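You operate a simulated robot arm through the tools that you are given. There is no shell and no other tool.

You are at the controls of a simulated robot arm. One attempt, no reset.

## Task
Put things in order on the top of the cream bench. At the end: the grey hub housing stands where the yellow dust plug stood; one of the coil springs from the top of the cream bench is on the top of the packing bench; the yellow dust plug is on the silver rating plate (marked "200 A"); the orange tip guard stands where the grey hub housing stood; whatever was shut is shut again. Leave all else as you found it, and nothing knocked over.
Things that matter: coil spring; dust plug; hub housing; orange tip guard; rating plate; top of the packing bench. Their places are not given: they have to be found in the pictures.

Only the result counts: the job must be done as asked and must still hold three seconds after the hand-in. Knocking over, shifting, dropping, spilling or breaking anything else fails it.

## Robot
A 7-joint arm with a two-finger parallel gripper, fixed in place. Base frame: the origin is on the floor under the middle of its stand, x ahead of it, y to its left, z up. Units: mm, degrees, N and s.
With the tool pointing down near the work surface it reaches from about 240 to 680 mm from the base axis. Its first joint turns from -66.0 to 66.0 degrees. Payload 2.4 kg.
The TCP is the grasp point between the finger pads, 30 mm short of the fingertips. In the tool frame z runs along the fingers and y along their closing line. The gripper opens to 94 mm. The fingers are 28 mm wide and 10 mm thick; the gripper's body (50 by 96 mm) begins 55 mm behind the TCP.
Orientation is that of the tool frame in the base frame, as a unit quaternion [w, x, y, z]. With the fingers straight down and closing along the base's y, the tool's x points along the base's -x, its y along +y and its z along -z.

## Interface
- The arm moves only by the tool apply_moves. Its argument "plan" is a list of rows, each an object (a shift or turn left out is 0, a gripper value left out holds the last) with "translation": the shift along the tool's x, y, z in cm, a list of three; "rot": the turn, a rotation vector about the tool's x, y, z in rad, a list of three; "fingers": the closure in counts, from 0 (fully open) to 255 (shut). In form: [{"translation": [dx, dy, dz], "rot": [ax, ay, az], "fingers": fingers}, ...]. A call has 1 to 20 rows; each row shifts and turns the commanded pose from where the row before left it, along the tool's axes as they then stand. Each row takes 0.2 s and may step no farther than 50 mm and 8.6 degrees from the row before; otherwise, or with a gripper value out of range, the whole call is refused. A pose out of reach is approached as far as the arm can. The call stops where the force on the tool passes 40 N (or 10 N more than at its start, if that is more) or the arm is blocked; 0.2 s more then pass. The fingers move at their own pace (about 153 mm/s each) and stop on an object; they squeeze with about 28 N. The grip force told is the motor's: it shows also when the fingers shut on nothing. Time passes only in rows, and 0.2 s behind the last, so rows that do not move let the fingers close. It gives the time, the measured TCP pose, the force on the tool (base axes), the opening and the grip force at its end, in the units of the frame above (readings bear some noise), with the torque about the TCP (base axes, N m) and any sound that the robot's microphone picked up, and new pictures: "pictures" is both (left out), scene, wrist or none.
- Cameras (640 x 400 px; columns grow to the right, rows downward): "scene" is fixed at [29.7, 469.3, 1440.5]; the picture's right is [-0.81, -0.58, 0.00], its down [-0.35, 0.49, -0.80] and it looks along [0.47, -0.65, -0.60] (base axes); focal length 293 px, centre (320, 200). "wrist" rides on the gripper at [76, 14, -102] in the tool frame; the picture's right is [-0.18, 0.98, 0.00], its down [-0.75, -0.14, -0.64] and it looks along [-0.63, -0.12, 0.77] (tool axes); focal length 243 px, centre (320, 200).
- locate(camera, pixels): for up to 12 pixels [column, row] of the newest picture of that camera ("zoom" is the newest enlarged one), the place [x, y, z] in the base frame of the surface seen there, good to about 2 mm. It takes no simulated time.
- zoom(camera, box): a new picture of the part [left, top, right, bottom] of that camera's present view, enlarged. It takes no simulated time.
- hand_in(): hands the job in; it is judged then, once.

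Leave the gripper open and the arm clear of the work at the hand-in unless told otherwise.

The tools are called as a command line: name --argument value ..., lists and objects as JSON in quotes. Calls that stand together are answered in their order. apply_moves: Moves the arm, as the interface text tells. Its arguments: {"type":"object","properties":{"plan":{"type":"array","items":{"type":"object","properties":{"translation":{"type":"array","items":{"type":"number"}},"rot":{"type":"array","items":{"type":"number"}},"fingers":{"type":"number"}}}},"pictures":{"type":"string","enum":["both","scene","wrist","none"]}},"required":["plan"]} The other tools are called the same way: locate (camera, pixels) gives the place of the surface under pixels of a picture; zoom (camera, box) takes an enlarged picture of a part of a camera's view; hand_in () hands the job in.

At the start:

```text
time_s: 0.0
tcp_pos: [452.8, -76.4, 1100.9]
tool_rot: [0.0, 0.0, 1.0, 0.0]
ft_force: [0.2, -0.4, 0.1]
moment: [0.04, -0.02, -0.01]
finger_gap: 94.2
grip_force: 0.0
```

scene: 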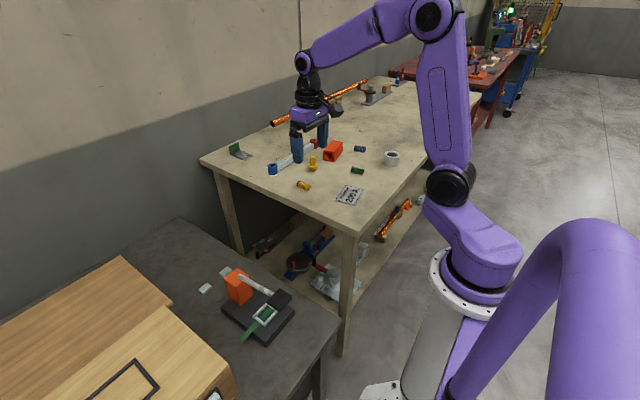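
wrist: 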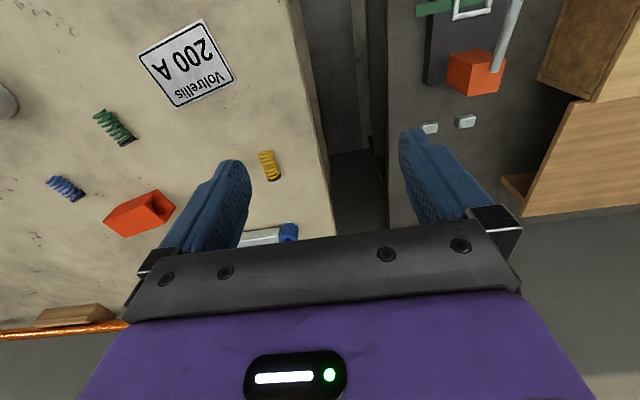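

I see a cream bench with an orange block, three springs, a yellow plug, a grey ring and a plate. At the lower left there is a dark bench. I'll zoom in to identify them.

zoom --camera "scene" --box '[220, 120, 420, 245]'

zoom --camera "scene" --box '[0, 200, 340, 400]'

zoom --camera "scene" --box '[320, 60, 560, 210]'

zoom --camera "wrist" --box '[0, 0, 320, 200]'

```text
3.20 times, centred on (320, 182) of scene
```

zoom: 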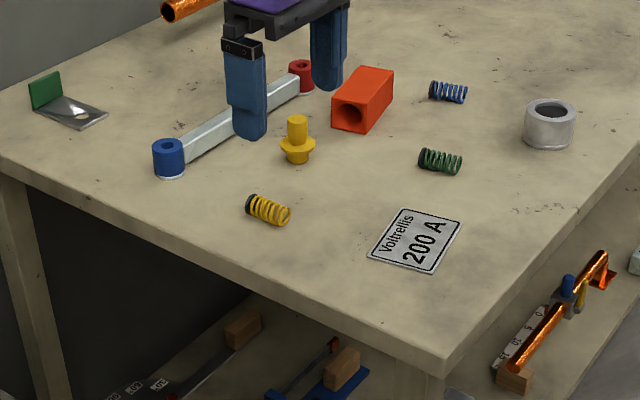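

```text
1.88 times, centred on (170, 300) of scene
```

zoom: 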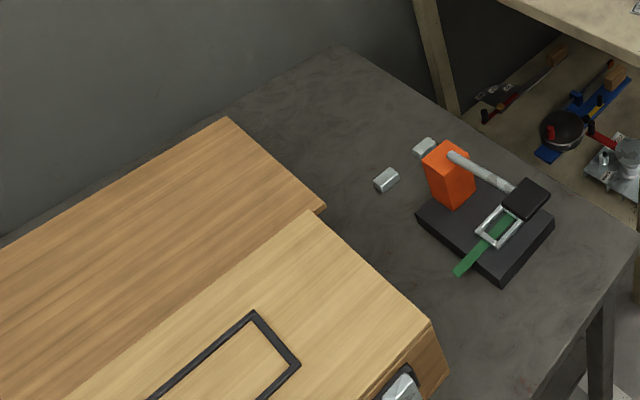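

```text
2.67 times, centred on (440, 135) of scene
```

zoom: 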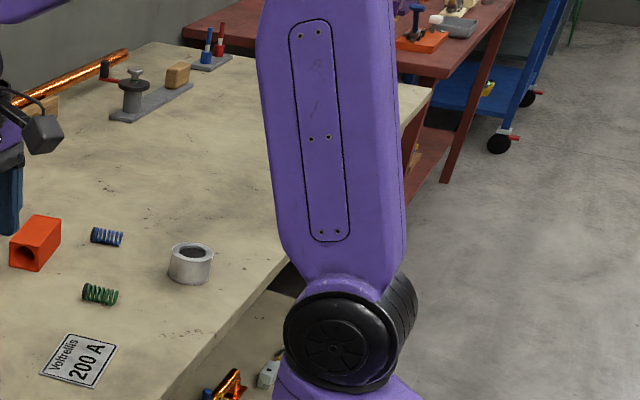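

```text
2.00 times, centred on (160, 100) of wrist
```

zoom: 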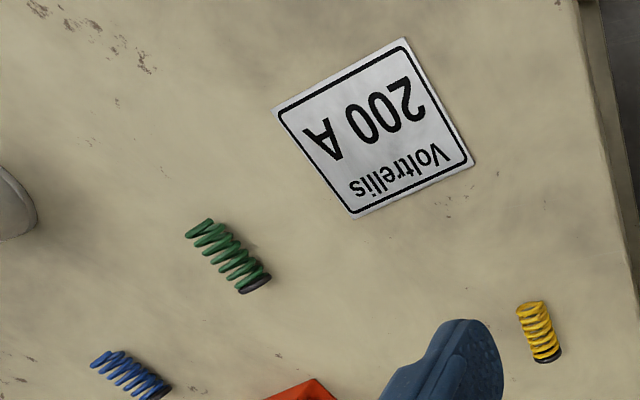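

The orange object is the tip guard, with a hole in its end. There are three coil springs, a yellow dust plug, a grey ring (the hub) and the plate. Now I'll measure their places.

locate --camera "scene" --pixels '[[313, 158], [312, 168], [303, 185], [349, 194], [357, 170], [359, 149], [391, 154], [391, 164], [338, 146], [330, 157], [272, 170], [314, 143]]'

locate --camera "scene" --pixels '[[180, 220], [337, 347], [205, 288], [225, 271], [237, 280], [255, 282], [280, 298], [265, 315], [170, 300], [120, 258], [165, 308], [240, 355]]'

locate --camera "scene" --pixels '[[352, 233], [203, 160], [420, 75], [480, 100], [270, 122], [370, 84], [375, 98], [480, 60], [130, 380], [180, 260], [280, 270], [300, 310]]'

```text
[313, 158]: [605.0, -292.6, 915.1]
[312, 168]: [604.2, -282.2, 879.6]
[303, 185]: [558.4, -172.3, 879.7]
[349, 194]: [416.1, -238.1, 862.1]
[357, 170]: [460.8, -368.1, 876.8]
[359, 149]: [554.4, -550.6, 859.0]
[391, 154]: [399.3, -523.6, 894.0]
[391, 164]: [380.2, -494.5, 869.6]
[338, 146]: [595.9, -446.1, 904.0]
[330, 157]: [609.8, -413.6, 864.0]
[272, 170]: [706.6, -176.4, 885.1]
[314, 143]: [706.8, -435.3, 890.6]
```

```text
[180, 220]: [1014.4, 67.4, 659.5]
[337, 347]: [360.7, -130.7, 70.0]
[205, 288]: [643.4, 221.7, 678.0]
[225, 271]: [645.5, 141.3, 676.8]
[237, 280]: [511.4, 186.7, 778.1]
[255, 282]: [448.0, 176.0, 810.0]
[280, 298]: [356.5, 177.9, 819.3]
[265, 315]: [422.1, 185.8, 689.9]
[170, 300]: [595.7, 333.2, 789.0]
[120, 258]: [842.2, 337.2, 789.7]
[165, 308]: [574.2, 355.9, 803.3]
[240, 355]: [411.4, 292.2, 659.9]
```

```text
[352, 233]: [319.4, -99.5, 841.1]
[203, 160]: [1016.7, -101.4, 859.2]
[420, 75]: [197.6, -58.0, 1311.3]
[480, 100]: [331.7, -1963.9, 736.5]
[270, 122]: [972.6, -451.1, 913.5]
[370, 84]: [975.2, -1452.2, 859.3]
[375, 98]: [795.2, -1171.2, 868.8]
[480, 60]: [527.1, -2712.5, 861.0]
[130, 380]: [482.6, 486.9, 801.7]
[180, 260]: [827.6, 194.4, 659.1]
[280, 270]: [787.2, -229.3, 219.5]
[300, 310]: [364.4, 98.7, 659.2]
```

The cream top is at z≈860 and the dark bench top at z≈660. The red bench is far out of reach, near y≈-2700. I'll move the hand high over the cream bench to get a better wrist view of the hub, plug and guard.

apply_moves --plan '[{"translation": [2, -4, 0]}, {"translation": [2, -4, 0]}, {"translation": [2, -4, 0]}, {"translation": [2, -4, 0]}, {"translation": [2, -4, 0]}, {"translation": [0, -4, 0]}, {"translation": [0, -2, 0]}]'

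```text
time_s: 1.6
tcp_pos: [353.1, -338.5, 1100.5]
tool_rot: [0.001, -0.001, 1.0, 0.0]
ft_force: [0.4, -0.7, 0.2]
moment: [-0.01, 0.02, 0.01]
finger_gap: 93.7
grip_force: 0.0
```

scene: 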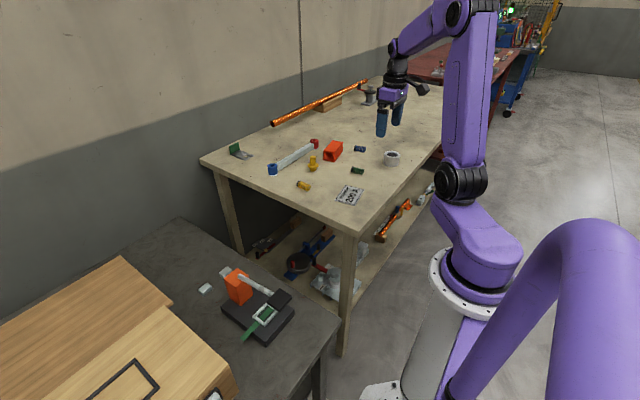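
wrist: 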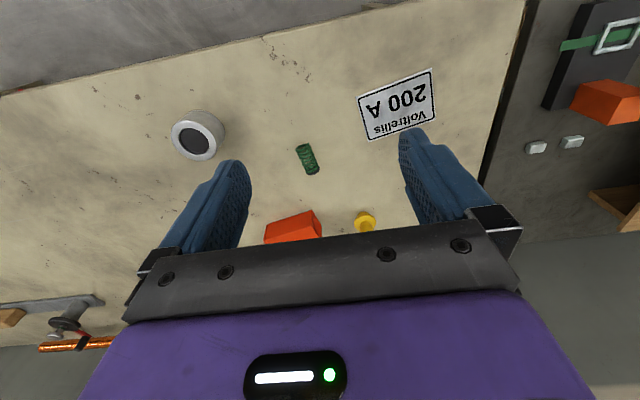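

The hand now blocks the lower part of the wrist view. The scene view of the objects is clear, so I'll zoom in strongly on each one.

zoom --camera "scene" --box '[290, 135, 354, 175]'

zoom --camera "scene" --box '[340, 135, 420, 185]'

zoom --camera "scene" --box '[290, 170, 370, 220]'

zoom --camera "scene" --box '[170, 240, 330, 340]'

```text
10.00 times, centred on (322, 155) of scene
```

zoom: 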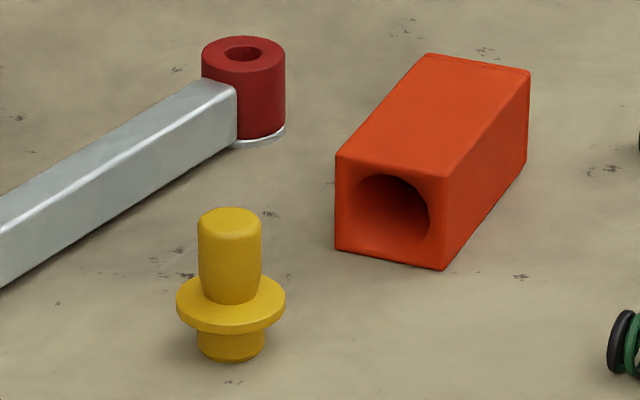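

```text
8.00 times, centred on (380, 160) of scene
```

zoom: 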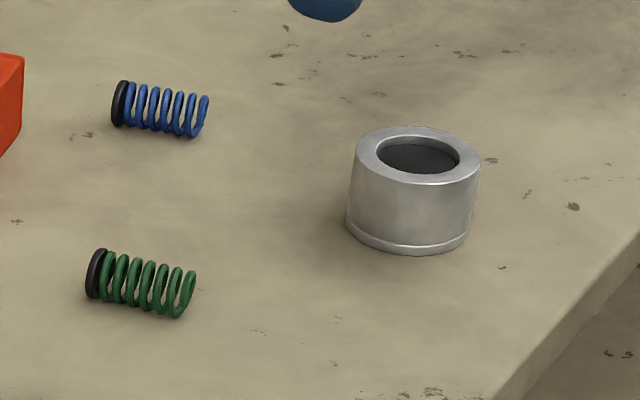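

```text
8.00 times, centred on (330, 195) of scene
```

zoom: 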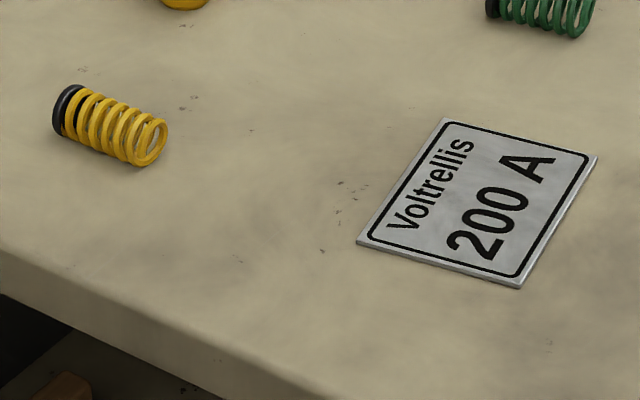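

```text
4.00 times, centred on (250, 290) of scene
```

zoom: 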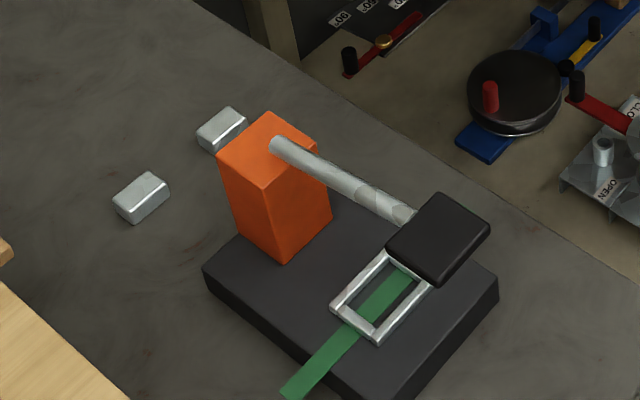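

The dark bench holds a strapping tool and metal seals, so it's the packing bench. Next I'll take precise measurements in the zoomed views.

zoom --camera "scene" --box '[290, 135, 354, 175]'

locate --camera "zoom" --pixels '[[431, 58], [525, 74], [340, 160], [446, 176], [340, 248], [440, 265], [522, 158], [230, 222], [230, 300], [183, 300], [279, 300], [230, 355]]'

locate --camera "zoom" --pixels '[[230, 213], [204, 225], [256, 225], [230, 365], [200, 345], [262, 345], [230, 325], [270, 322], [240, 145], [282, 130], [244, 40], [100, 190]]'

```text
10.00 times, centred on (322, 155) of scene
```

zoom: 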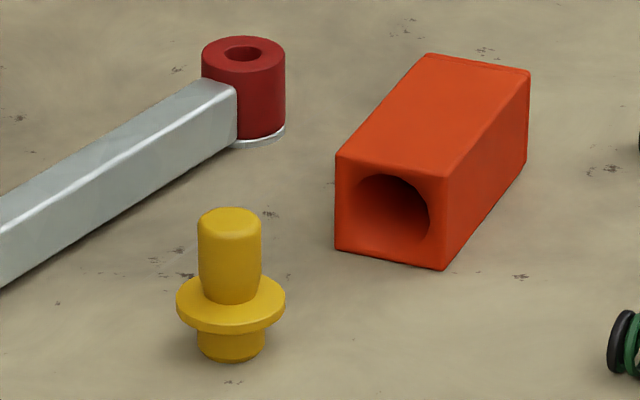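

```text
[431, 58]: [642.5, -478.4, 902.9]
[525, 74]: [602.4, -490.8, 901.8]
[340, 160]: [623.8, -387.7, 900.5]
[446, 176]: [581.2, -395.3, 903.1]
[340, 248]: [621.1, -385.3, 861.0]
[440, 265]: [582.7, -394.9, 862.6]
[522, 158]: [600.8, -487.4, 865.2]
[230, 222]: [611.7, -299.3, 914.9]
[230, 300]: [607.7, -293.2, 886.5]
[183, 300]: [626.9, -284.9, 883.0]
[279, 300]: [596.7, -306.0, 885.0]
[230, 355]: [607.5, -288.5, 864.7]
```

```text
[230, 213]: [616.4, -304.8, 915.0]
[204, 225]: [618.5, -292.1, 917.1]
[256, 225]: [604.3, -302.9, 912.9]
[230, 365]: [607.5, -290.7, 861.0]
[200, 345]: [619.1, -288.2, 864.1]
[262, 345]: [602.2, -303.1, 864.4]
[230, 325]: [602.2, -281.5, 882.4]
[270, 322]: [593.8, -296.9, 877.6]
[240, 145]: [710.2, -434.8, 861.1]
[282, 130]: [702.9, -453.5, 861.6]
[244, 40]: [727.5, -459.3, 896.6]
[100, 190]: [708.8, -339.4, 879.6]
```

The tip guard measures about 42×42×95 mm, centred near (612,-438). The plug stands near (613,-299) and is 55 mm tall. Next are the hub, the springs and the plate.

zoom --camera "scene" --box '[340, 135, 420, 185]'

locate --camera "zoom" --pixels '[[362, 150], [475, 168], [415, 180], [420, 130], [350, 222], [466, 238], [408, 253], [380, 160], [458, 165], [415, 171], [420, 140], [410, 215]]'

locate --camera "zoom" --pixels '[[95, 275], [105, 272], [185, 296], [140, 285], [140, 265], [135, 300], [120, 105], [200, 118], [160, 110], [160, 85], [115, 250], [190, 275]]'

zoom --camera "scene" --box '[290, 170, 370, 220]'

locate --camera "zoom" --pixels '[[445, 121], [594, 157], [360, 241], [519, 285], [477, 203], [68, 110], [150, 145], [105, 120], [105, 100], [100, 145], [75, 88], [160, 125]]'

```text
8.00 times, centred on (380, 160) of scene
```

zoom: 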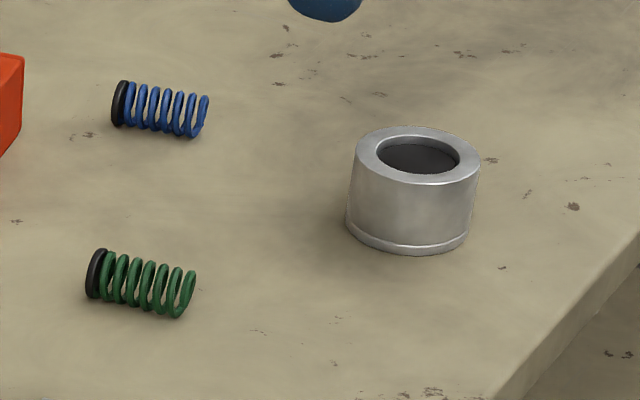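

```text
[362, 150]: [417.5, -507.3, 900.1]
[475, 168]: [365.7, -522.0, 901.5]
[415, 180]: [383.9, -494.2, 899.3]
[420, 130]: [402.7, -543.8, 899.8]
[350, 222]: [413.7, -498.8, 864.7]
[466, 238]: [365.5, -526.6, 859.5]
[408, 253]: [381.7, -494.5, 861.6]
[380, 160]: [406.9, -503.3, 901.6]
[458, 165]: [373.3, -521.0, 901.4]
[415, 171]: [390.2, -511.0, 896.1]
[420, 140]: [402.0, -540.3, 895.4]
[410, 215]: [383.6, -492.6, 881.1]
```

```text
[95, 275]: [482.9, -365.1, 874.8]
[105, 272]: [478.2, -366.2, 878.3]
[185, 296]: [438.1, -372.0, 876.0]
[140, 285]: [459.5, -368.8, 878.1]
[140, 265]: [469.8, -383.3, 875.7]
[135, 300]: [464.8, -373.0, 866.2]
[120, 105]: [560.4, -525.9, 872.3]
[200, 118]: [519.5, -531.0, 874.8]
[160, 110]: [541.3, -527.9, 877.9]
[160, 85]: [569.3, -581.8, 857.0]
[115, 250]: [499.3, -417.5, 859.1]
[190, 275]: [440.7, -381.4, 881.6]
```

```text
8.00 times, centred on (330, 195) of scene
```

zoom: 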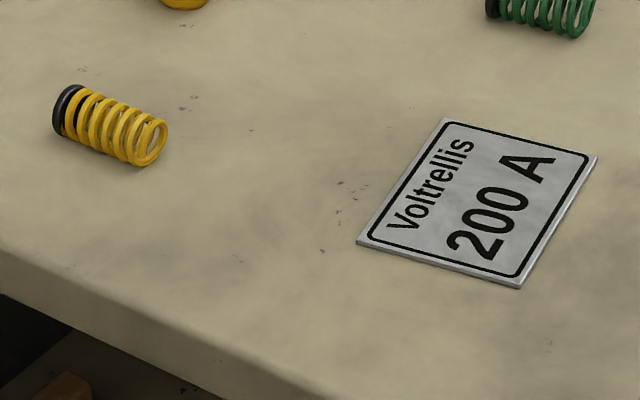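

```text
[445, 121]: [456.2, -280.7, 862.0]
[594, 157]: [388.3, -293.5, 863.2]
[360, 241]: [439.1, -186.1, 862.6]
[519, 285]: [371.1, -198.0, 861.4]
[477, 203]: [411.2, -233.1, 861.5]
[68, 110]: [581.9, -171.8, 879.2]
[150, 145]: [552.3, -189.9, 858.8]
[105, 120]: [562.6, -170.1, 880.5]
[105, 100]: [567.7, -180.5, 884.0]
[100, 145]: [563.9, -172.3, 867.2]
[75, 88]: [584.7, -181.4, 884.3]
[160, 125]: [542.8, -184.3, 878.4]
```

The plate's centre is about (414,-240), the hub's about (392,-519) with a 60 mm diameter and 41 mm height, and the yellow spring's about (563,-177). I'll start with the plug: move above (613,-299) at z=1000 and check there.

apply_moves --plan '[{"translation": [-3.25, 0.49, 0]}, {"translation": [-3.25, 0.49, 0]}, {"translation": [-3.25, 0.49, 1]}, {"translation": [-3.25, 0.49, 1]}, {"translation": [-3.25, 0.49, 2]}, {"translation": [-3.25, 0.49, 2]}, {"translation": [-3.25, 0.49, 2]}, {"translation": [-3.25, 0.49, 2]}, {}]'

```text
time_s: 3.6
tcp_pos: [614.1, -295.9, 1002.1]
tool_rot: [0.0, -0.001, 1.0, 0.0]
ft_force: [0.2, -0.1, 0.1]
moment: [-0.02, -0.01, 0.0]
finger_gap: 94.0
grip_force: 0.0
```

scene: 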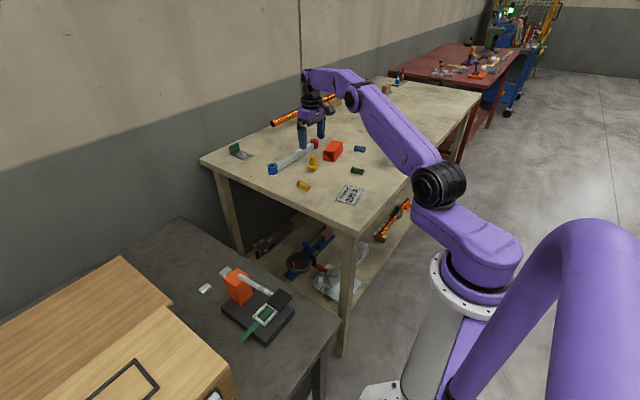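
wrist: 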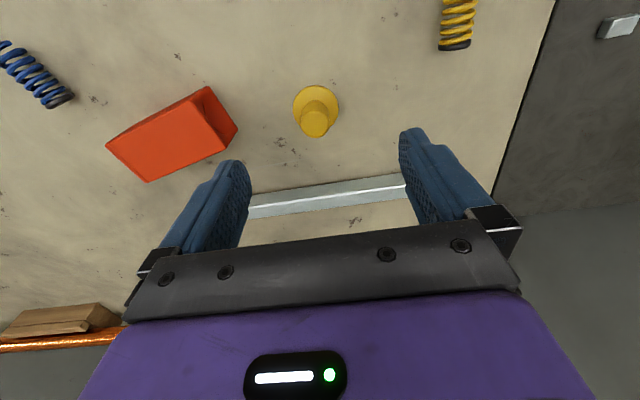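

The wrist view shows the plug clearly, with its top near (313,122). I'll locate points on it and on the guard from here.

zoom --camera "wrist" --box '[260, 70, 388, 150]'

zoom --camera "wrist" --box '[90, 60, 282, 180]'

```text
5.00 times, centred on (324, 110) of wrist
```

zoom: 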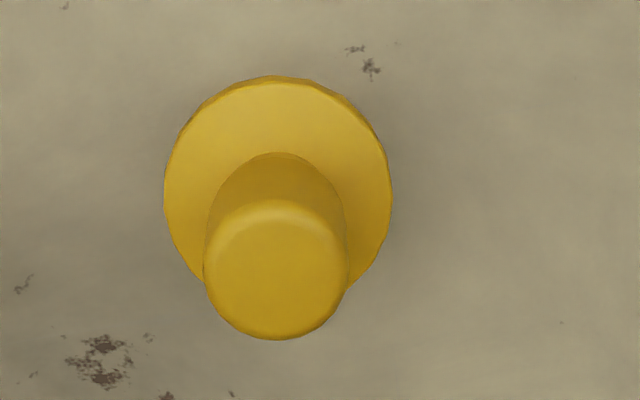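

```text
3.33 times, centred on (186, 120) of wrist
```

zoom: 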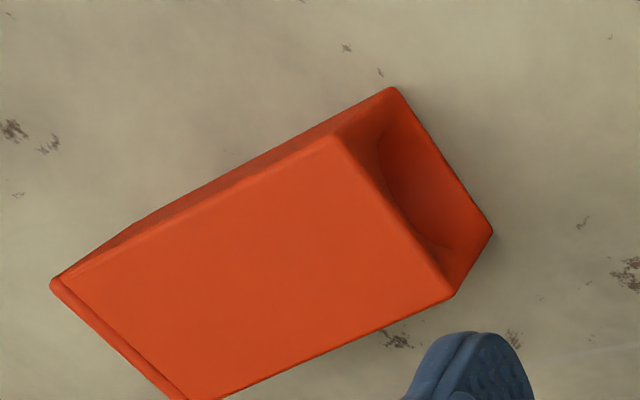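

Next I'll locate the plug's outline and the guard's corners from the wrist view.

locate --camera "wrist" --pixels '[[314.4, 124], [302, 125], [328.5, 125], [314, 136], [295, 110], [336, 110], [316, 87], [314, 113]]'

locate --camera "zoom" --pixels '[[70, 278], [330, 143], [448, 292], [190, 395], [260, 270], [392, 92], [488, 232], [200, 220], [330, 345], [80, 270], [130, 232]]'

```text
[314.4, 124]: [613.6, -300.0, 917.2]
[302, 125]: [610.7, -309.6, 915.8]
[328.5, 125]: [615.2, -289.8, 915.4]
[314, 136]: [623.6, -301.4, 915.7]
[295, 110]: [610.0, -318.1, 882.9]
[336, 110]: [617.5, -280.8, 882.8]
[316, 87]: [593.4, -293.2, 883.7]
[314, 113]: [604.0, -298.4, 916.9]
```

```text
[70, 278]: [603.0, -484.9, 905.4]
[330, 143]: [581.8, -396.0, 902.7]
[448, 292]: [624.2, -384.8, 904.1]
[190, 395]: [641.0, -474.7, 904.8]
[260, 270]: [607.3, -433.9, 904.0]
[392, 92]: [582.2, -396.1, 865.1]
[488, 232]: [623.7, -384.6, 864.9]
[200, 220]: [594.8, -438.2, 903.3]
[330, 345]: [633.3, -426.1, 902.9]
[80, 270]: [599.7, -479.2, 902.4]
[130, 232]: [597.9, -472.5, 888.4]
```

The plug's stem centre is (613.5,-300), its top is at z=917 and the flange top at z=883. I'll descend so the fingertips stop just above the flange, then check before closing.

apply_moves --plan '[{"translation": [-0.07, -0.28, 3]}, {"translation": [0, 0, 3]}, {"translation": [0, 0, 1.5]}, {"translation": [0, 0, 0.9]}, {}]'

```text
time_s: 4.8
tcp_pos: [613.7, -301.9, 916.2]
tool_rot: [-0.001, 0.0, 1.0, 0.0]
ft_force: [-0.2, 0.0, -0.4]
moment: [0.0, -0.01, 0.0]
finger_gap: 94.0
grip_force: 0.1
```

scene: 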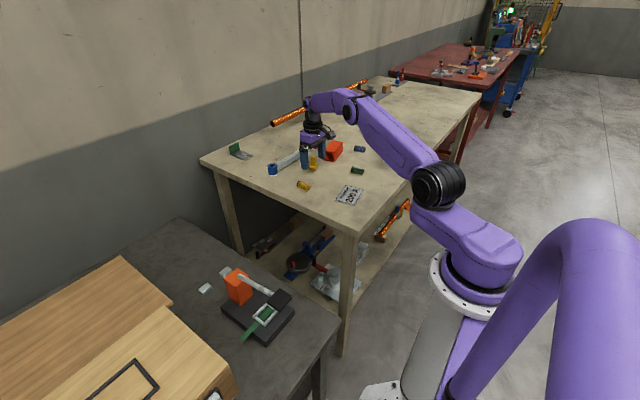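
wrist: 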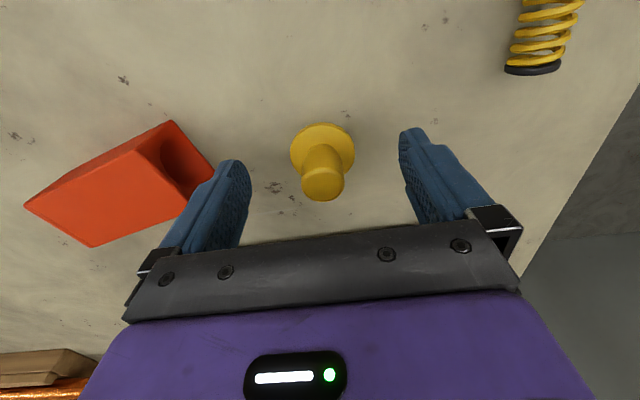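

The plug sits midway between the fingers. I'll close on the stem.

apply_moves --plan '[{"fingers": 150}, {"fingers": 180}, {"fingers": 255}, {}, {}]'

```text
time_s: 6.0
tcp_pos: [613.4, -300.1, 916.2]
tool_rot: [0.0, 0.0, 1.0, 0.0]
ft_force: [-0.2, -0.7, 0.5]
moment: [0.0, 0.02, -0.02]
finger_gap: 22.2
grip_force: 28.3
```

scene: 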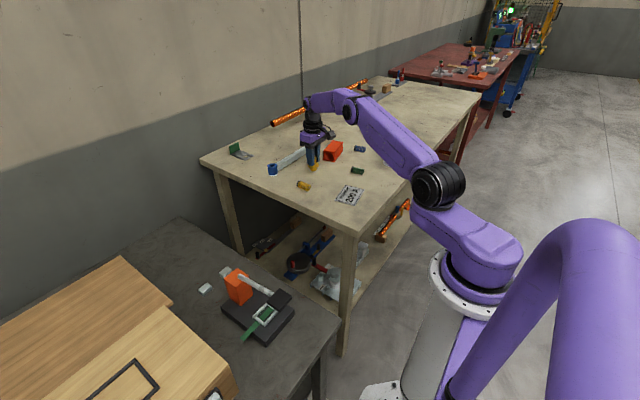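
wrist: 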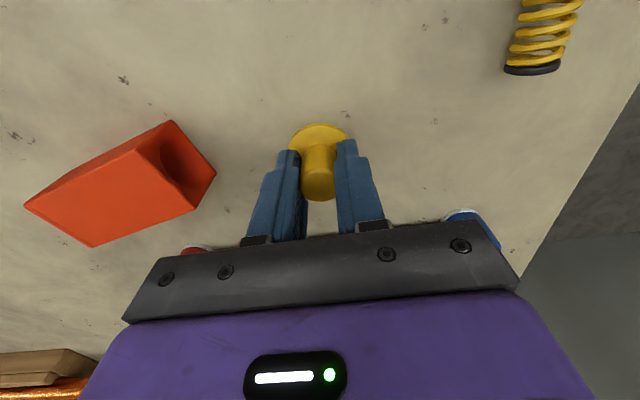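

The stem is held, with a gap of 22.2 mm. I'll lift 8 cm, carry the plug over the plate's centre at (414,-240), and look before lowering.

apply_moves --plan '[{"translation": [0, 0, -2]}, {"translation": [0, 0, -3]}, {"translation": [0, 0, -3]}, {"translation": [3.33, 1.007, 0]}, {"translation": [3.33, 1.007, 0]}, {"translation": [3.33, 1.007, 0]}, {"translation": [3.33, 1.007, 0]}, {"translation": [3.33, 1.007, 0]}, {"translation": [3.33, 1.007, 0]}, {}, {}]'

```text
time_s: 8.4
tcp_pos: [413.4, -240.2, 996.2]
tool_rot: [-0.001, 0.001, 1.0, 0.0]
ft_force: [0.7, 0.6, -0.1]
moment: [0.0, -0.02, -0.01]
finger_gap: 22.1
grip_force: 28.0
```

scene: 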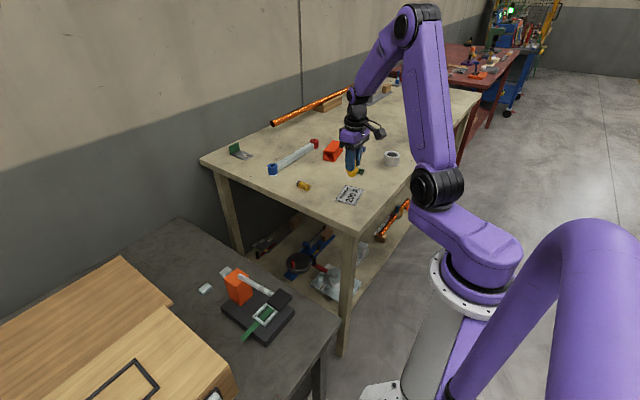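
wrist: 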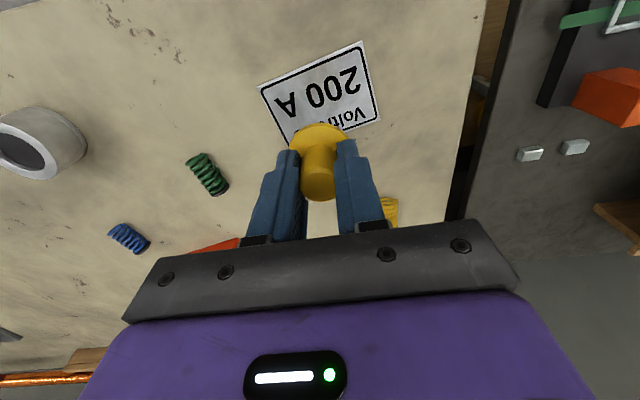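

The plug hangs over the plate. I'll re-check the plate's corners from this view before lowering.

locate --camera "wrist" --pixels '[[260, 88], [360, 43], [378, 117], [288, 138], [320, 88], [320, 128]]'

zoom --camera "scene" --box '[320, 145, 400, 215]'

```text
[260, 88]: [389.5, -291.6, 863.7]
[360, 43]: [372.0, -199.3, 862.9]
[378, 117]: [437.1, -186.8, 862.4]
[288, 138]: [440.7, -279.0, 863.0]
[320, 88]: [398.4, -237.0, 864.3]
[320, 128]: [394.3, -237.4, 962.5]
```

```text
5.71 times, centred on (360, 180) of scene
```

zoom: 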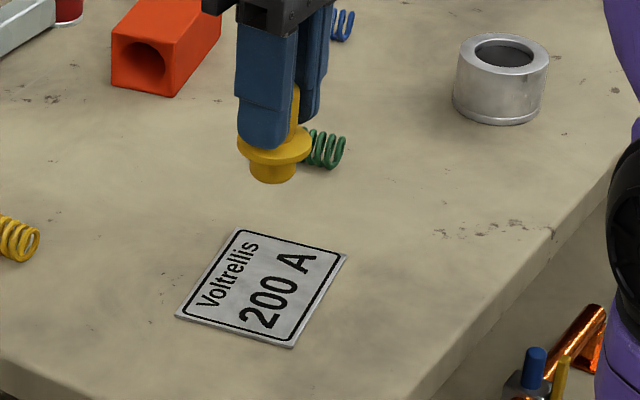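

The plate's centre is confirmed at (413.5,-239.5), with its top at z≈863. I'll lower 7.4 cm, leaving the plug's base just above the plate, then finish in small steps.

apply_moves --plan '[{"translation": [0, 0, 3]}, {"translation": [0, 0, 2.5]}, {"translation": [0, 0, 1.4]}, {"translation": [0, 0, 0.5]}, {}]'

zoom --camera "scene" --box '[320, 170, 384, 210]'

```text
time_s: 9.6
tcp_pos: [412.2, -241.0, 922.1]
tool_rot: [0.0, 0.0, 1.0, 0.0]
ft_force: [-0.7, 0.4, 0.2]
moment: [-0.02, 0.0, 0.01]
finger_gap: 22.0
grip_force: 27.3
```

scene: 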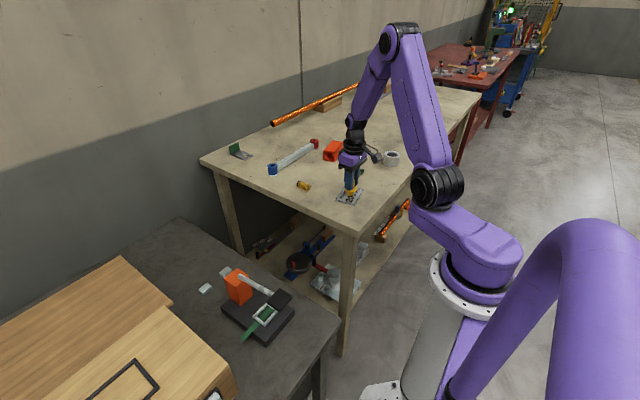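
wrist: 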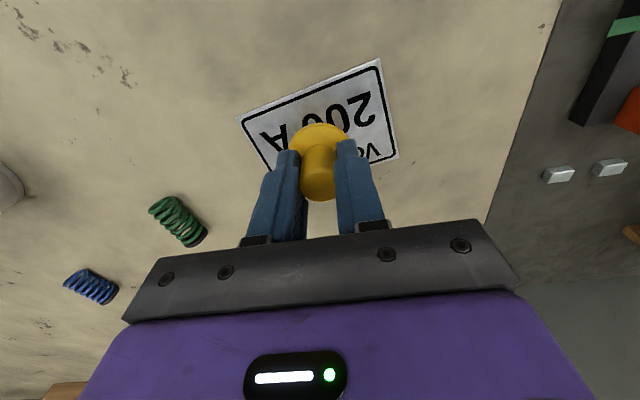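

```text
10.00 times, centred on (352, 190) of scene
```

zoom: 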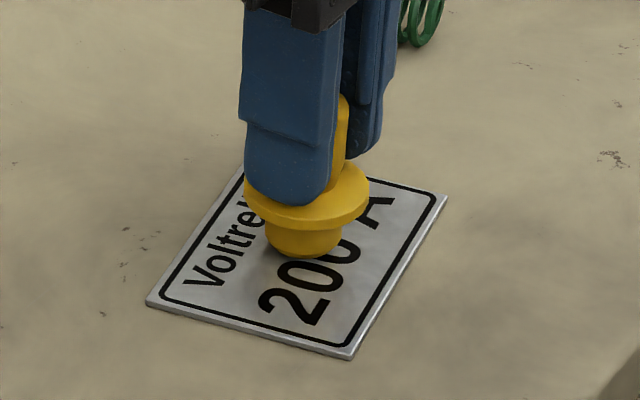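

The plug is just above the plate. I'll step down slowly and read the force.

apply_moves --plan '[{"translation": [0, 0, 0.1]}, {"translation": [0, 0, 0.1]}, {}]' --pictures "none"

```text
time_s: 10.4
tcp_pos: [415.3, -240.0, 920.4]
tool_rot: [0.0, 0.0, 1.0, 0.0]
ft_force: [-0.2, -0.8, -0.5]
moment: [0.02, -0.01, 0.0]
finger_gap: 22.2
grip_force: 28.0
```

No contact yet. I'll go down another 1 mm at a time.

apply_moves --plan '[{"translation": [0, 0, 0.1]}, {}]' --pictures "none"

```text
time_s: 11.0
tcp_pos: [414.8, -240.4, 919.7]
tool_rot: [0.0, 0.0, 1.0, 0.0]
ft_force: [-3.5, 2.0, 15.0]
moment: [0.08, 0.14, 0.03]
finger_gap: 22.1
grip_force: 28.5
```

There's contact at 15 N. I'll ease off 0.5 mm, open gently, and lift straight up.

apply_moves --plan '[{"translation": [0, 0, -0.05]}, {"fingers": 185}, {"fingers": 150}, {"fingers": 100}, {"translation": [0, 0, -1]}, {"translation": [0, 0, -3]}, {"translation": [0, 0, -4], "fingers": 0}, {}]'

zoom --camera "scene" --box '[320, 170, 384, 210]'

```text
time_s: 12.8
tcp_pos: [414.2, -240.5, 999.3]
tool_rot: [0.0, 0.0, 1.0, 0.0]
ft_force: [0.0, -0.2, 0.3]
moment: [-0.04, 0.03, -0.06]
finger_gap: 94.1
grip_force: 0.0
```

scene: 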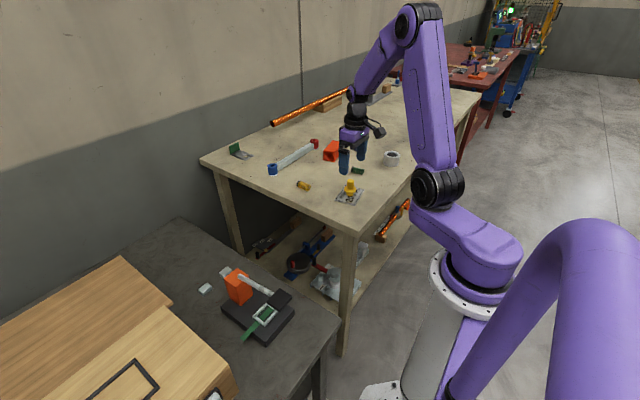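
wrist: 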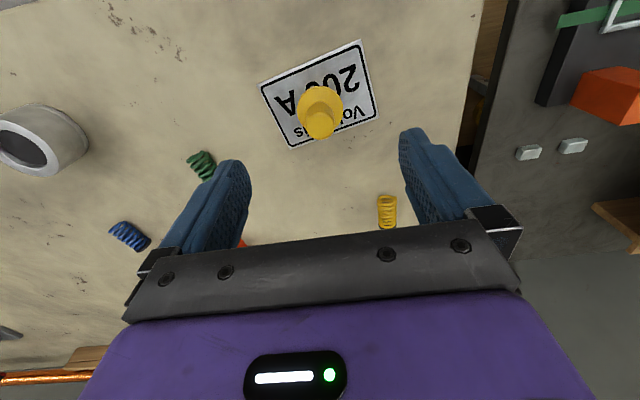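

```text
10.00 times, centred on (352, 190) of scene
```

zoom: 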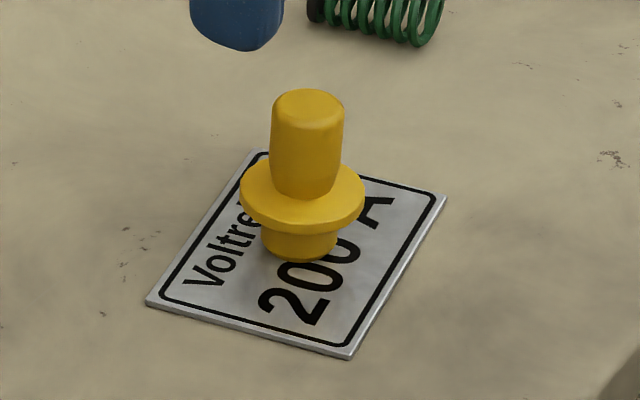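

The plug stands on the plate. Next is the hub, so I'll move above (392,-519) at z=1000 with the fingers open.

apply_moves --plan '[{"translation": [0.306, -4, 0]}, {"translation": [0.306, -4, 0]}, {"translation": [0.306, -4, 0]}, {"translation": [0.306, -4, 0]}, {"translation": [0.306, -4, 0]}, {"translation": [0.306, -4, 0]}, {"translation": [0.306, -4, 0]}, {}]'

zoom --camera "wrist" --box '[240, 60, 400, 160]'

```text
time_s: 14.6
tcp_pos: [393.7, -519.5, 1001.7]
tool_rot: [0.0, -0.001, 1.0, 0.001]
ft_force: [0.5, -0.1, 0.0]
moment: [-0.01, -0.01, 0.0]
finger_gap: 94.0
grip_force: 0.0
```

scene: 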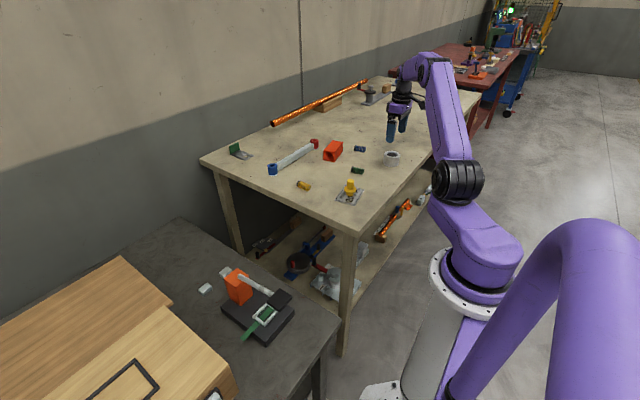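
wrist: 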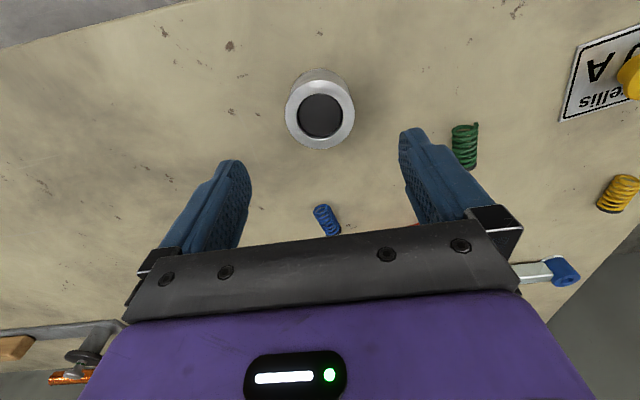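

```text
4.00 times, centred on (320, 110) of wrist
```

zoom: 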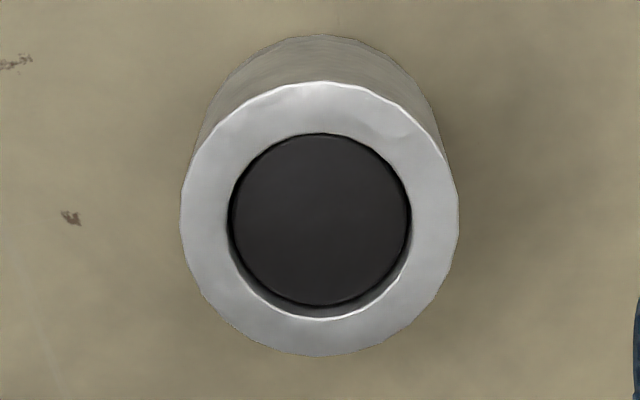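

The hub's ring is clear in the wrist view, so I'll locate points around its rim.

locate --camera "zoom" --pixels '[[187, 222], [452, 212], [325, 90], [318, 348], [205, 222], [432, 214], [322, 112], [318, 335], [320, 45], [225, 100], [405, 85], [320, 220]]'

```text
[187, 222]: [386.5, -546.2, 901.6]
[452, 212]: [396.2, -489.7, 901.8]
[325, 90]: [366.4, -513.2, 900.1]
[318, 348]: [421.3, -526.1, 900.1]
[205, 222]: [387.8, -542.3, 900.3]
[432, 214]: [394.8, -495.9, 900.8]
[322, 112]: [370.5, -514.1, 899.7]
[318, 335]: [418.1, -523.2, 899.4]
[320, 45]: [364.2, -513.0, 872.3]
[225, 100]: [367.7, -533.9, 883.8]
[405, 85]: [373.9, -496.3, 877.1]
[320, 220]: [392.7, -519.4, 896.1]
```

The hub's centre is about (393,-519) with its top at z=900. I'll descend 10.5 cm to put the fingertips near z=865, then check.

apply_moves --plan '[{"translation": [-0.07, 0.07, 3]}, {"translation": [0, 0, 3]}, {"translation": [0, 0, 2.5]}, {"translation": [0, 0, 1.5]}, {"translation": [0, 0, 0.5]}, {}]'

zoom --camera "scene" --box '[350, 130, 430, 180]'

```text
time_s: 16.0
tcp_pos: [394.2, -519.6, 895.9]
tool_rot: [0.001, 0.0, 1.0, 0.0]
ft_force: [0.2, -1.1, -0.8]
moment: [0.02, -0.05, -0.01]
finger_gap: 94.0
grip_force: 0.1
```

scene: 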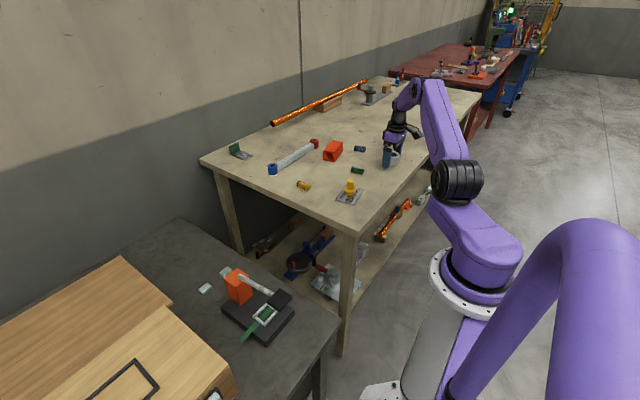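
wrist: 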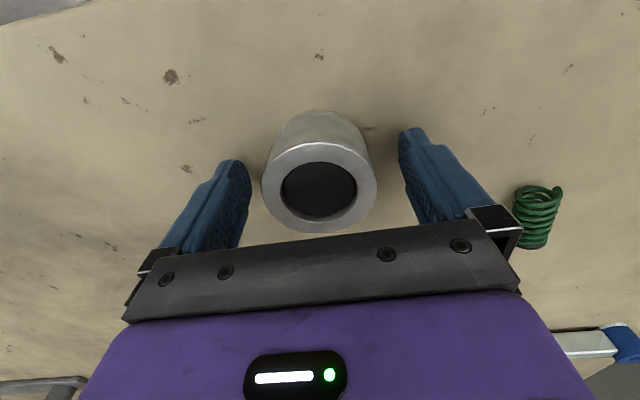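

```text
8.00 times, centred on (390, 155) of scene
```

zoom: 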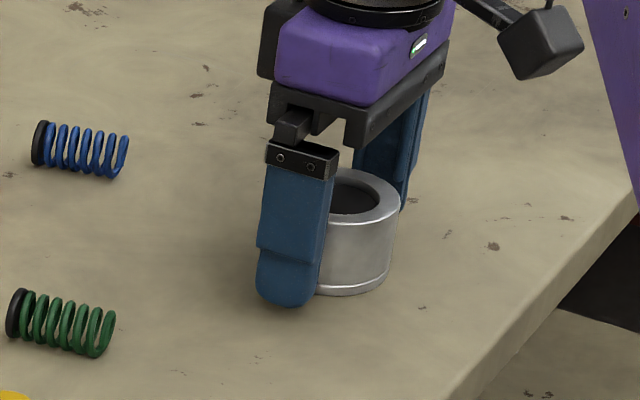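

The hub is between the fingers. I'll close on it.

apply_moves --plan '[{"fingers": 60}, {"fingers": 85}, {"fingers": 255}, {}, {}]' --pictures "wrist"

```text
time_s: 17.2
tcp_pos: [394.8, -519.4, 895.0]
tool_rot: [0.0, 0.0, 1.0, 0.0]
ft_force: [0.2, -0.4, 0.0]
moment: [0.0, 0.0, -0.02]
finger_gap: 59.9
grip_force: 28.6
```

wrist: 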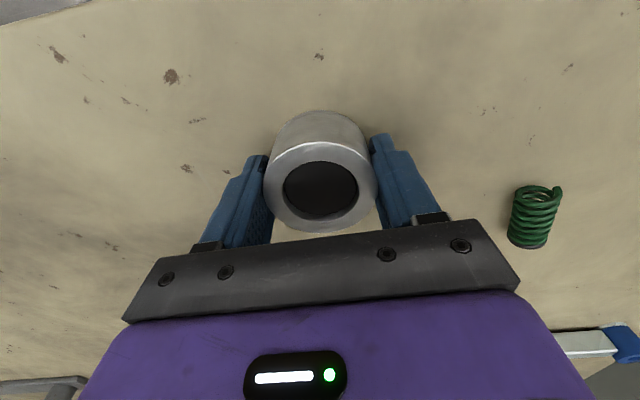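

The hub is held with a 59.9 mm gap. I'll lift 10 cm and carry it over the plug's former spot at (613.5,-300).

apply_moves --plan '[{"translation": [0, 0, -1]}, {"translation": [0, 0, -3]}, {"translation": [0, 0, -3]}, {"translation": [0, 0, -3]}, {"translation": [-2.756, 2.736, 0]}, {"translation": [-2.756, 2.736, 0]}, {"translation": [-2.756, 2.736, 0]}, {"translation": [-2.756, 2.736, 0]}, {"translation": [-2.756, 2.736, 0]}, {"translation": [-2.756, 2.736, 0]}, {"translation": [-2.756, 2.736, 0]}, {"translation": [-2.756, 2.736, 0]}, {}, {}]'

zoom --camera "scene" --box '[270, 115, 366, 175]'

```text
time_s: 20.2
tcp_pos: [614.9, -302.5, 993.6]
tool_rot: [0.001, 0.0, 1.0, 0.0]
ft_force: [-0.6, 0.9, -3.8]
moment: [0.01, 0.02, 0.0]
finger_gap: 59.9
grip_force: 27.8
```

scene: 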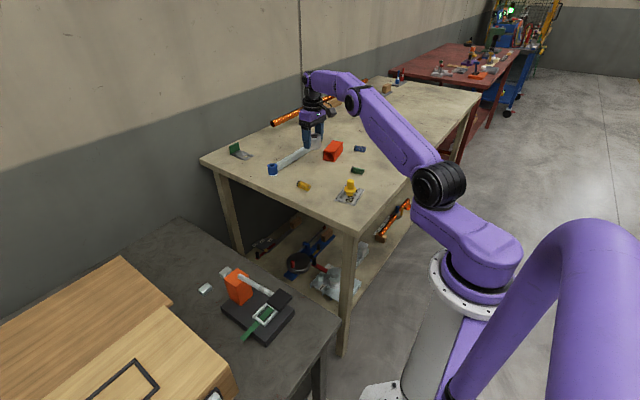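
wrist: 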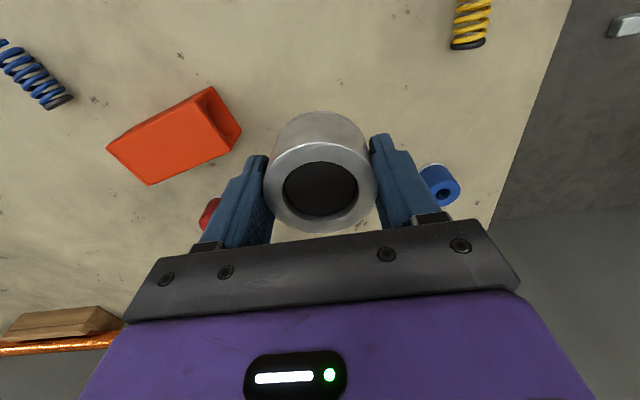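

```text
6.67 times, centred on (318, 145) of scene
```

zoom: 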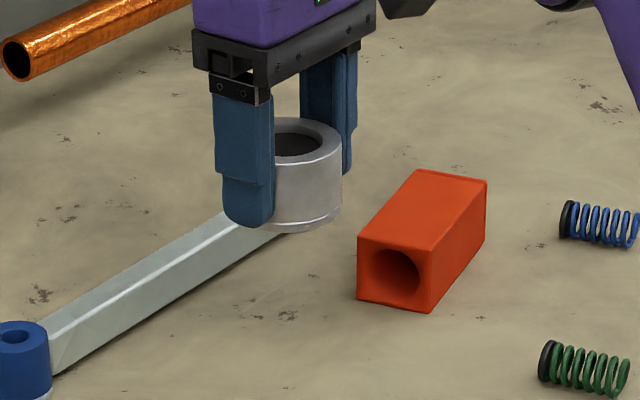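

The surroundings are clear. I'll lower 9.6 cm, then feel for contact.

apply_moves --plan '[{"translation": [0, 0, 3]}, {"translation": [0, 0, 3]}, {"translation": [0, 0, 2]}, {"translation": [0, 0, 1.2]}, {"translation": [0, 0, 0.5]}, {}]'

zoom --camera "scene" --box '[270, 125, 366, 185]'

```text
time_s: 21.6
tcp_pos: [614.6, -300.3, 898.0]
tool_rot: [-0.001, -0.001, 1.0, 0.0]
ft_force: [-0.6, -0.7, -3.6]
moment: [-0.02, -0.03, -0.02]
finger_gap: 59.8
grip_force: 27.8
```

scene: 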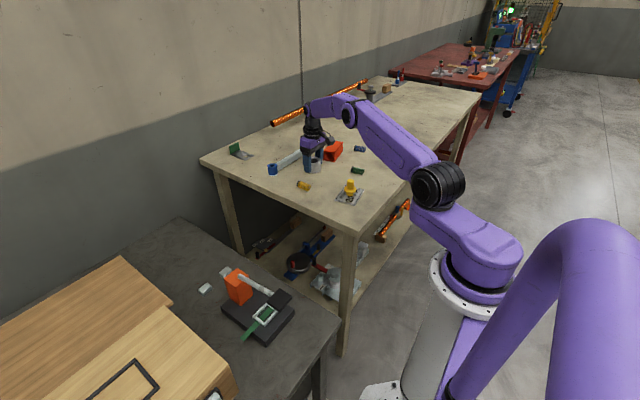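
wrist: 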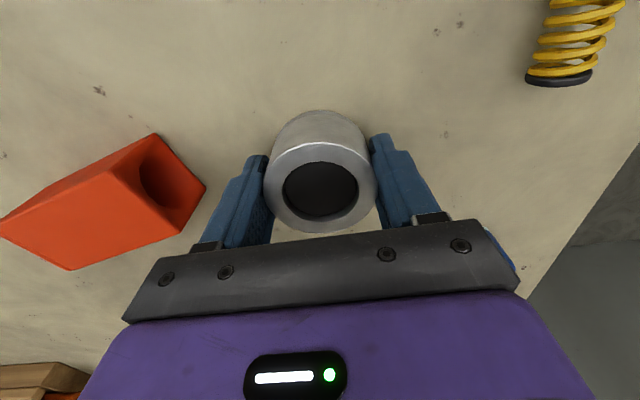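

```text
6.67 times, centred on (318, 155) of scene
```

zoom: 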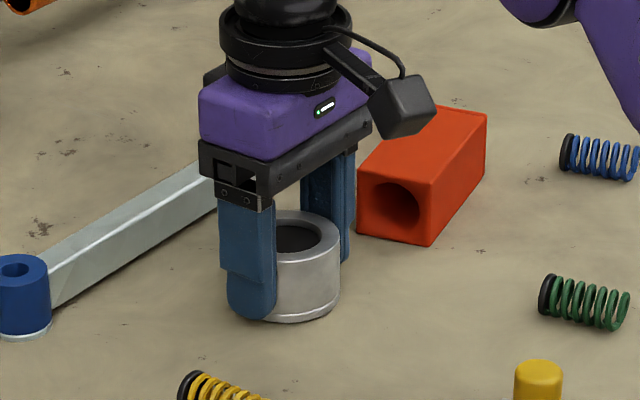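

There's no contact yet. I'll step down 1 mm at a time.

apply_moves --plan '[{"translation": [0, 0, 0.1]}, {"translation": [0, 0, 0.1]}, {}]' --pictures "none"

apply_moves --plan '[{"translation": [0, 0, 0.1]}, {}]' --pictures "none"

```text
time_s: 22.4
tcp_pos: [614.5, -300.8, 896.0]
tool_rot: [0.0, 0.001, 1.0, 0.0]
ft_force: [0.2, 0.6, -4.7]
moment: [-0.04, -0.02, 0.0]
finger_gap: 59.9
grip_force: 28.2
```

```text
time_s: 23.0
tcp_pos: [613.6, -300.8, 895.8]
tool_rot: [0.0, 0.0, 1.0, 0.0]
ft_force: [0.6, 1.2, -1.8]
moment: [0.02, -0.04, 0.02]
finger_gap: 59.7
grip_force: 28.6
```

The load is shifting to the bench, from -4.7 to -1.8 N. I'll go another 0.5 mm to check it's fully seated.

apply_moves --plan '[{"translation": [0, 0, 0.05]}, {}]' --pictures "none"

```text
time_s: 23.6
tcp_pos: [614.9, -301.0, 895.0]
tool_rot: [0.001, 0.0, 1.0, 0.001]
ft_force: [-2.4, 0.9, 3.2]
moment: [0.13, 0.15, 0.0]
finger_gap: 59.4
grip_force: 27.9
```

The hub is seated at +3.2 N. I'll release it slowly and rise straight up.

apply_moves --plan '[{"fingers": 80}, {"fingers": 50}, {"fingers": 0}, {}, {"translation": [0, 0, -2]}, {"translation": [0, 0, -4]}, {"translation": [0, 0, -4.5]}, {}]'

zoom --camera "scene" --box '[270, 125, 366, 185]'

```text
time_s: 25.4
tcp_pos: [613.3, -299.8, 999.5]
tool_rot: [0.0, 0.0, 1.0, 0.0]
ft_force: [-0.8, -0.1, 0.8]
moment: [-0.01, 0.01, 0.02]
finger_gap: 94.1
grip_force: 0.0
```

scene: 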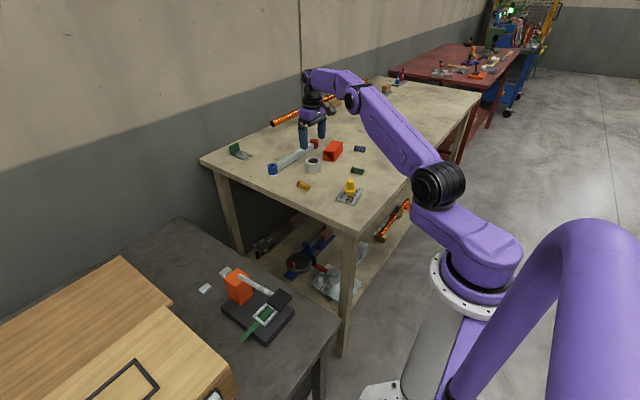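
wrist: 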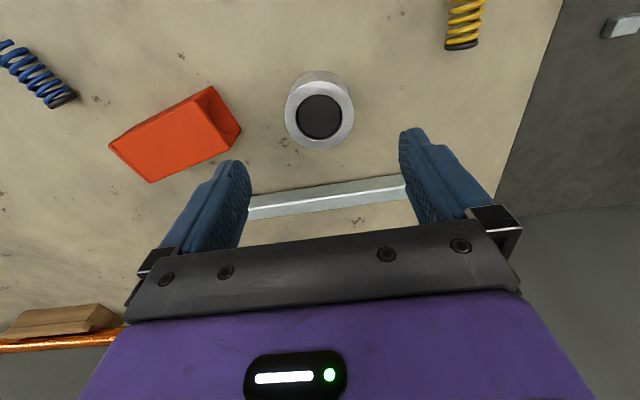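

```text
6.67 times, centred on (318, 155) of scene
```

zoom: 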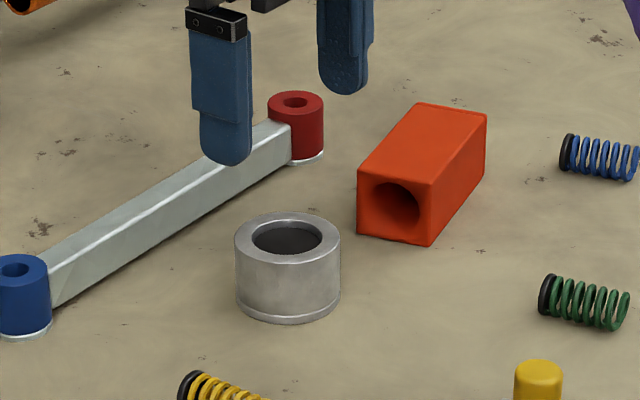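

The hub stands on the plug's old spot. Next is the tip guard, centred near (612.5,-437), about 43 mm wide, with its long axis heading about -76.5°. It's at the edge of reach, so I'll turn the hand to close across its width and tilt the fingers outward along its axis. I'll do the turn and tilt up high.

apply_moves --plan '[{"translation": [0, 0, -2.5], "rot": [0, 0, 0.1483]}, {"translation": [0, 0, -2.5], "rot": [0, 0, 0.1483]}, {"rot": [0, 0, 0.1483]}, {"rot": [0, 0, 0.1483]}, {"rot": [0, 0, 0.1483]}, {"rot": [0, 0, 0.1483]}, {"rot": [0, 0, 0.1483]}, {"rot": [0, 0, 0.1483]}, {"rot": [0, 0, 0.1483]}, {"rot": [0, -0.1454, 0]}, {"rot": [0, -0.1454, 0]}, {"rot": [0, -0.1454, 0]}, {}]'

```text
time_s: 28.2
tcp_pos: [619.1, -301.4, 1050.0]
tool_rot: [0.169, 0.604, 0.767, -0.135]
ft_force: [0.2, -0.4, 0.9]
moment: [0.0, 0.02, -0.04]
finger_gap: 94.1
grip_force: 0.0
out of reach, approached as far as the arm can: row 12
```

scene: 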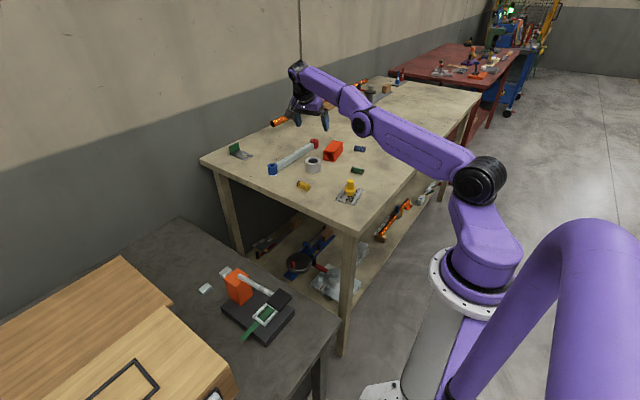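
wrist: 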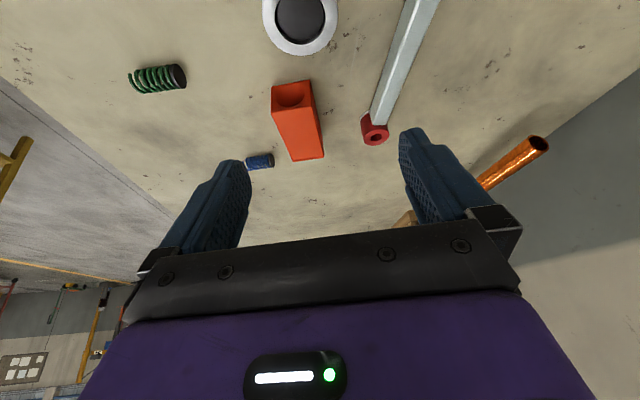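

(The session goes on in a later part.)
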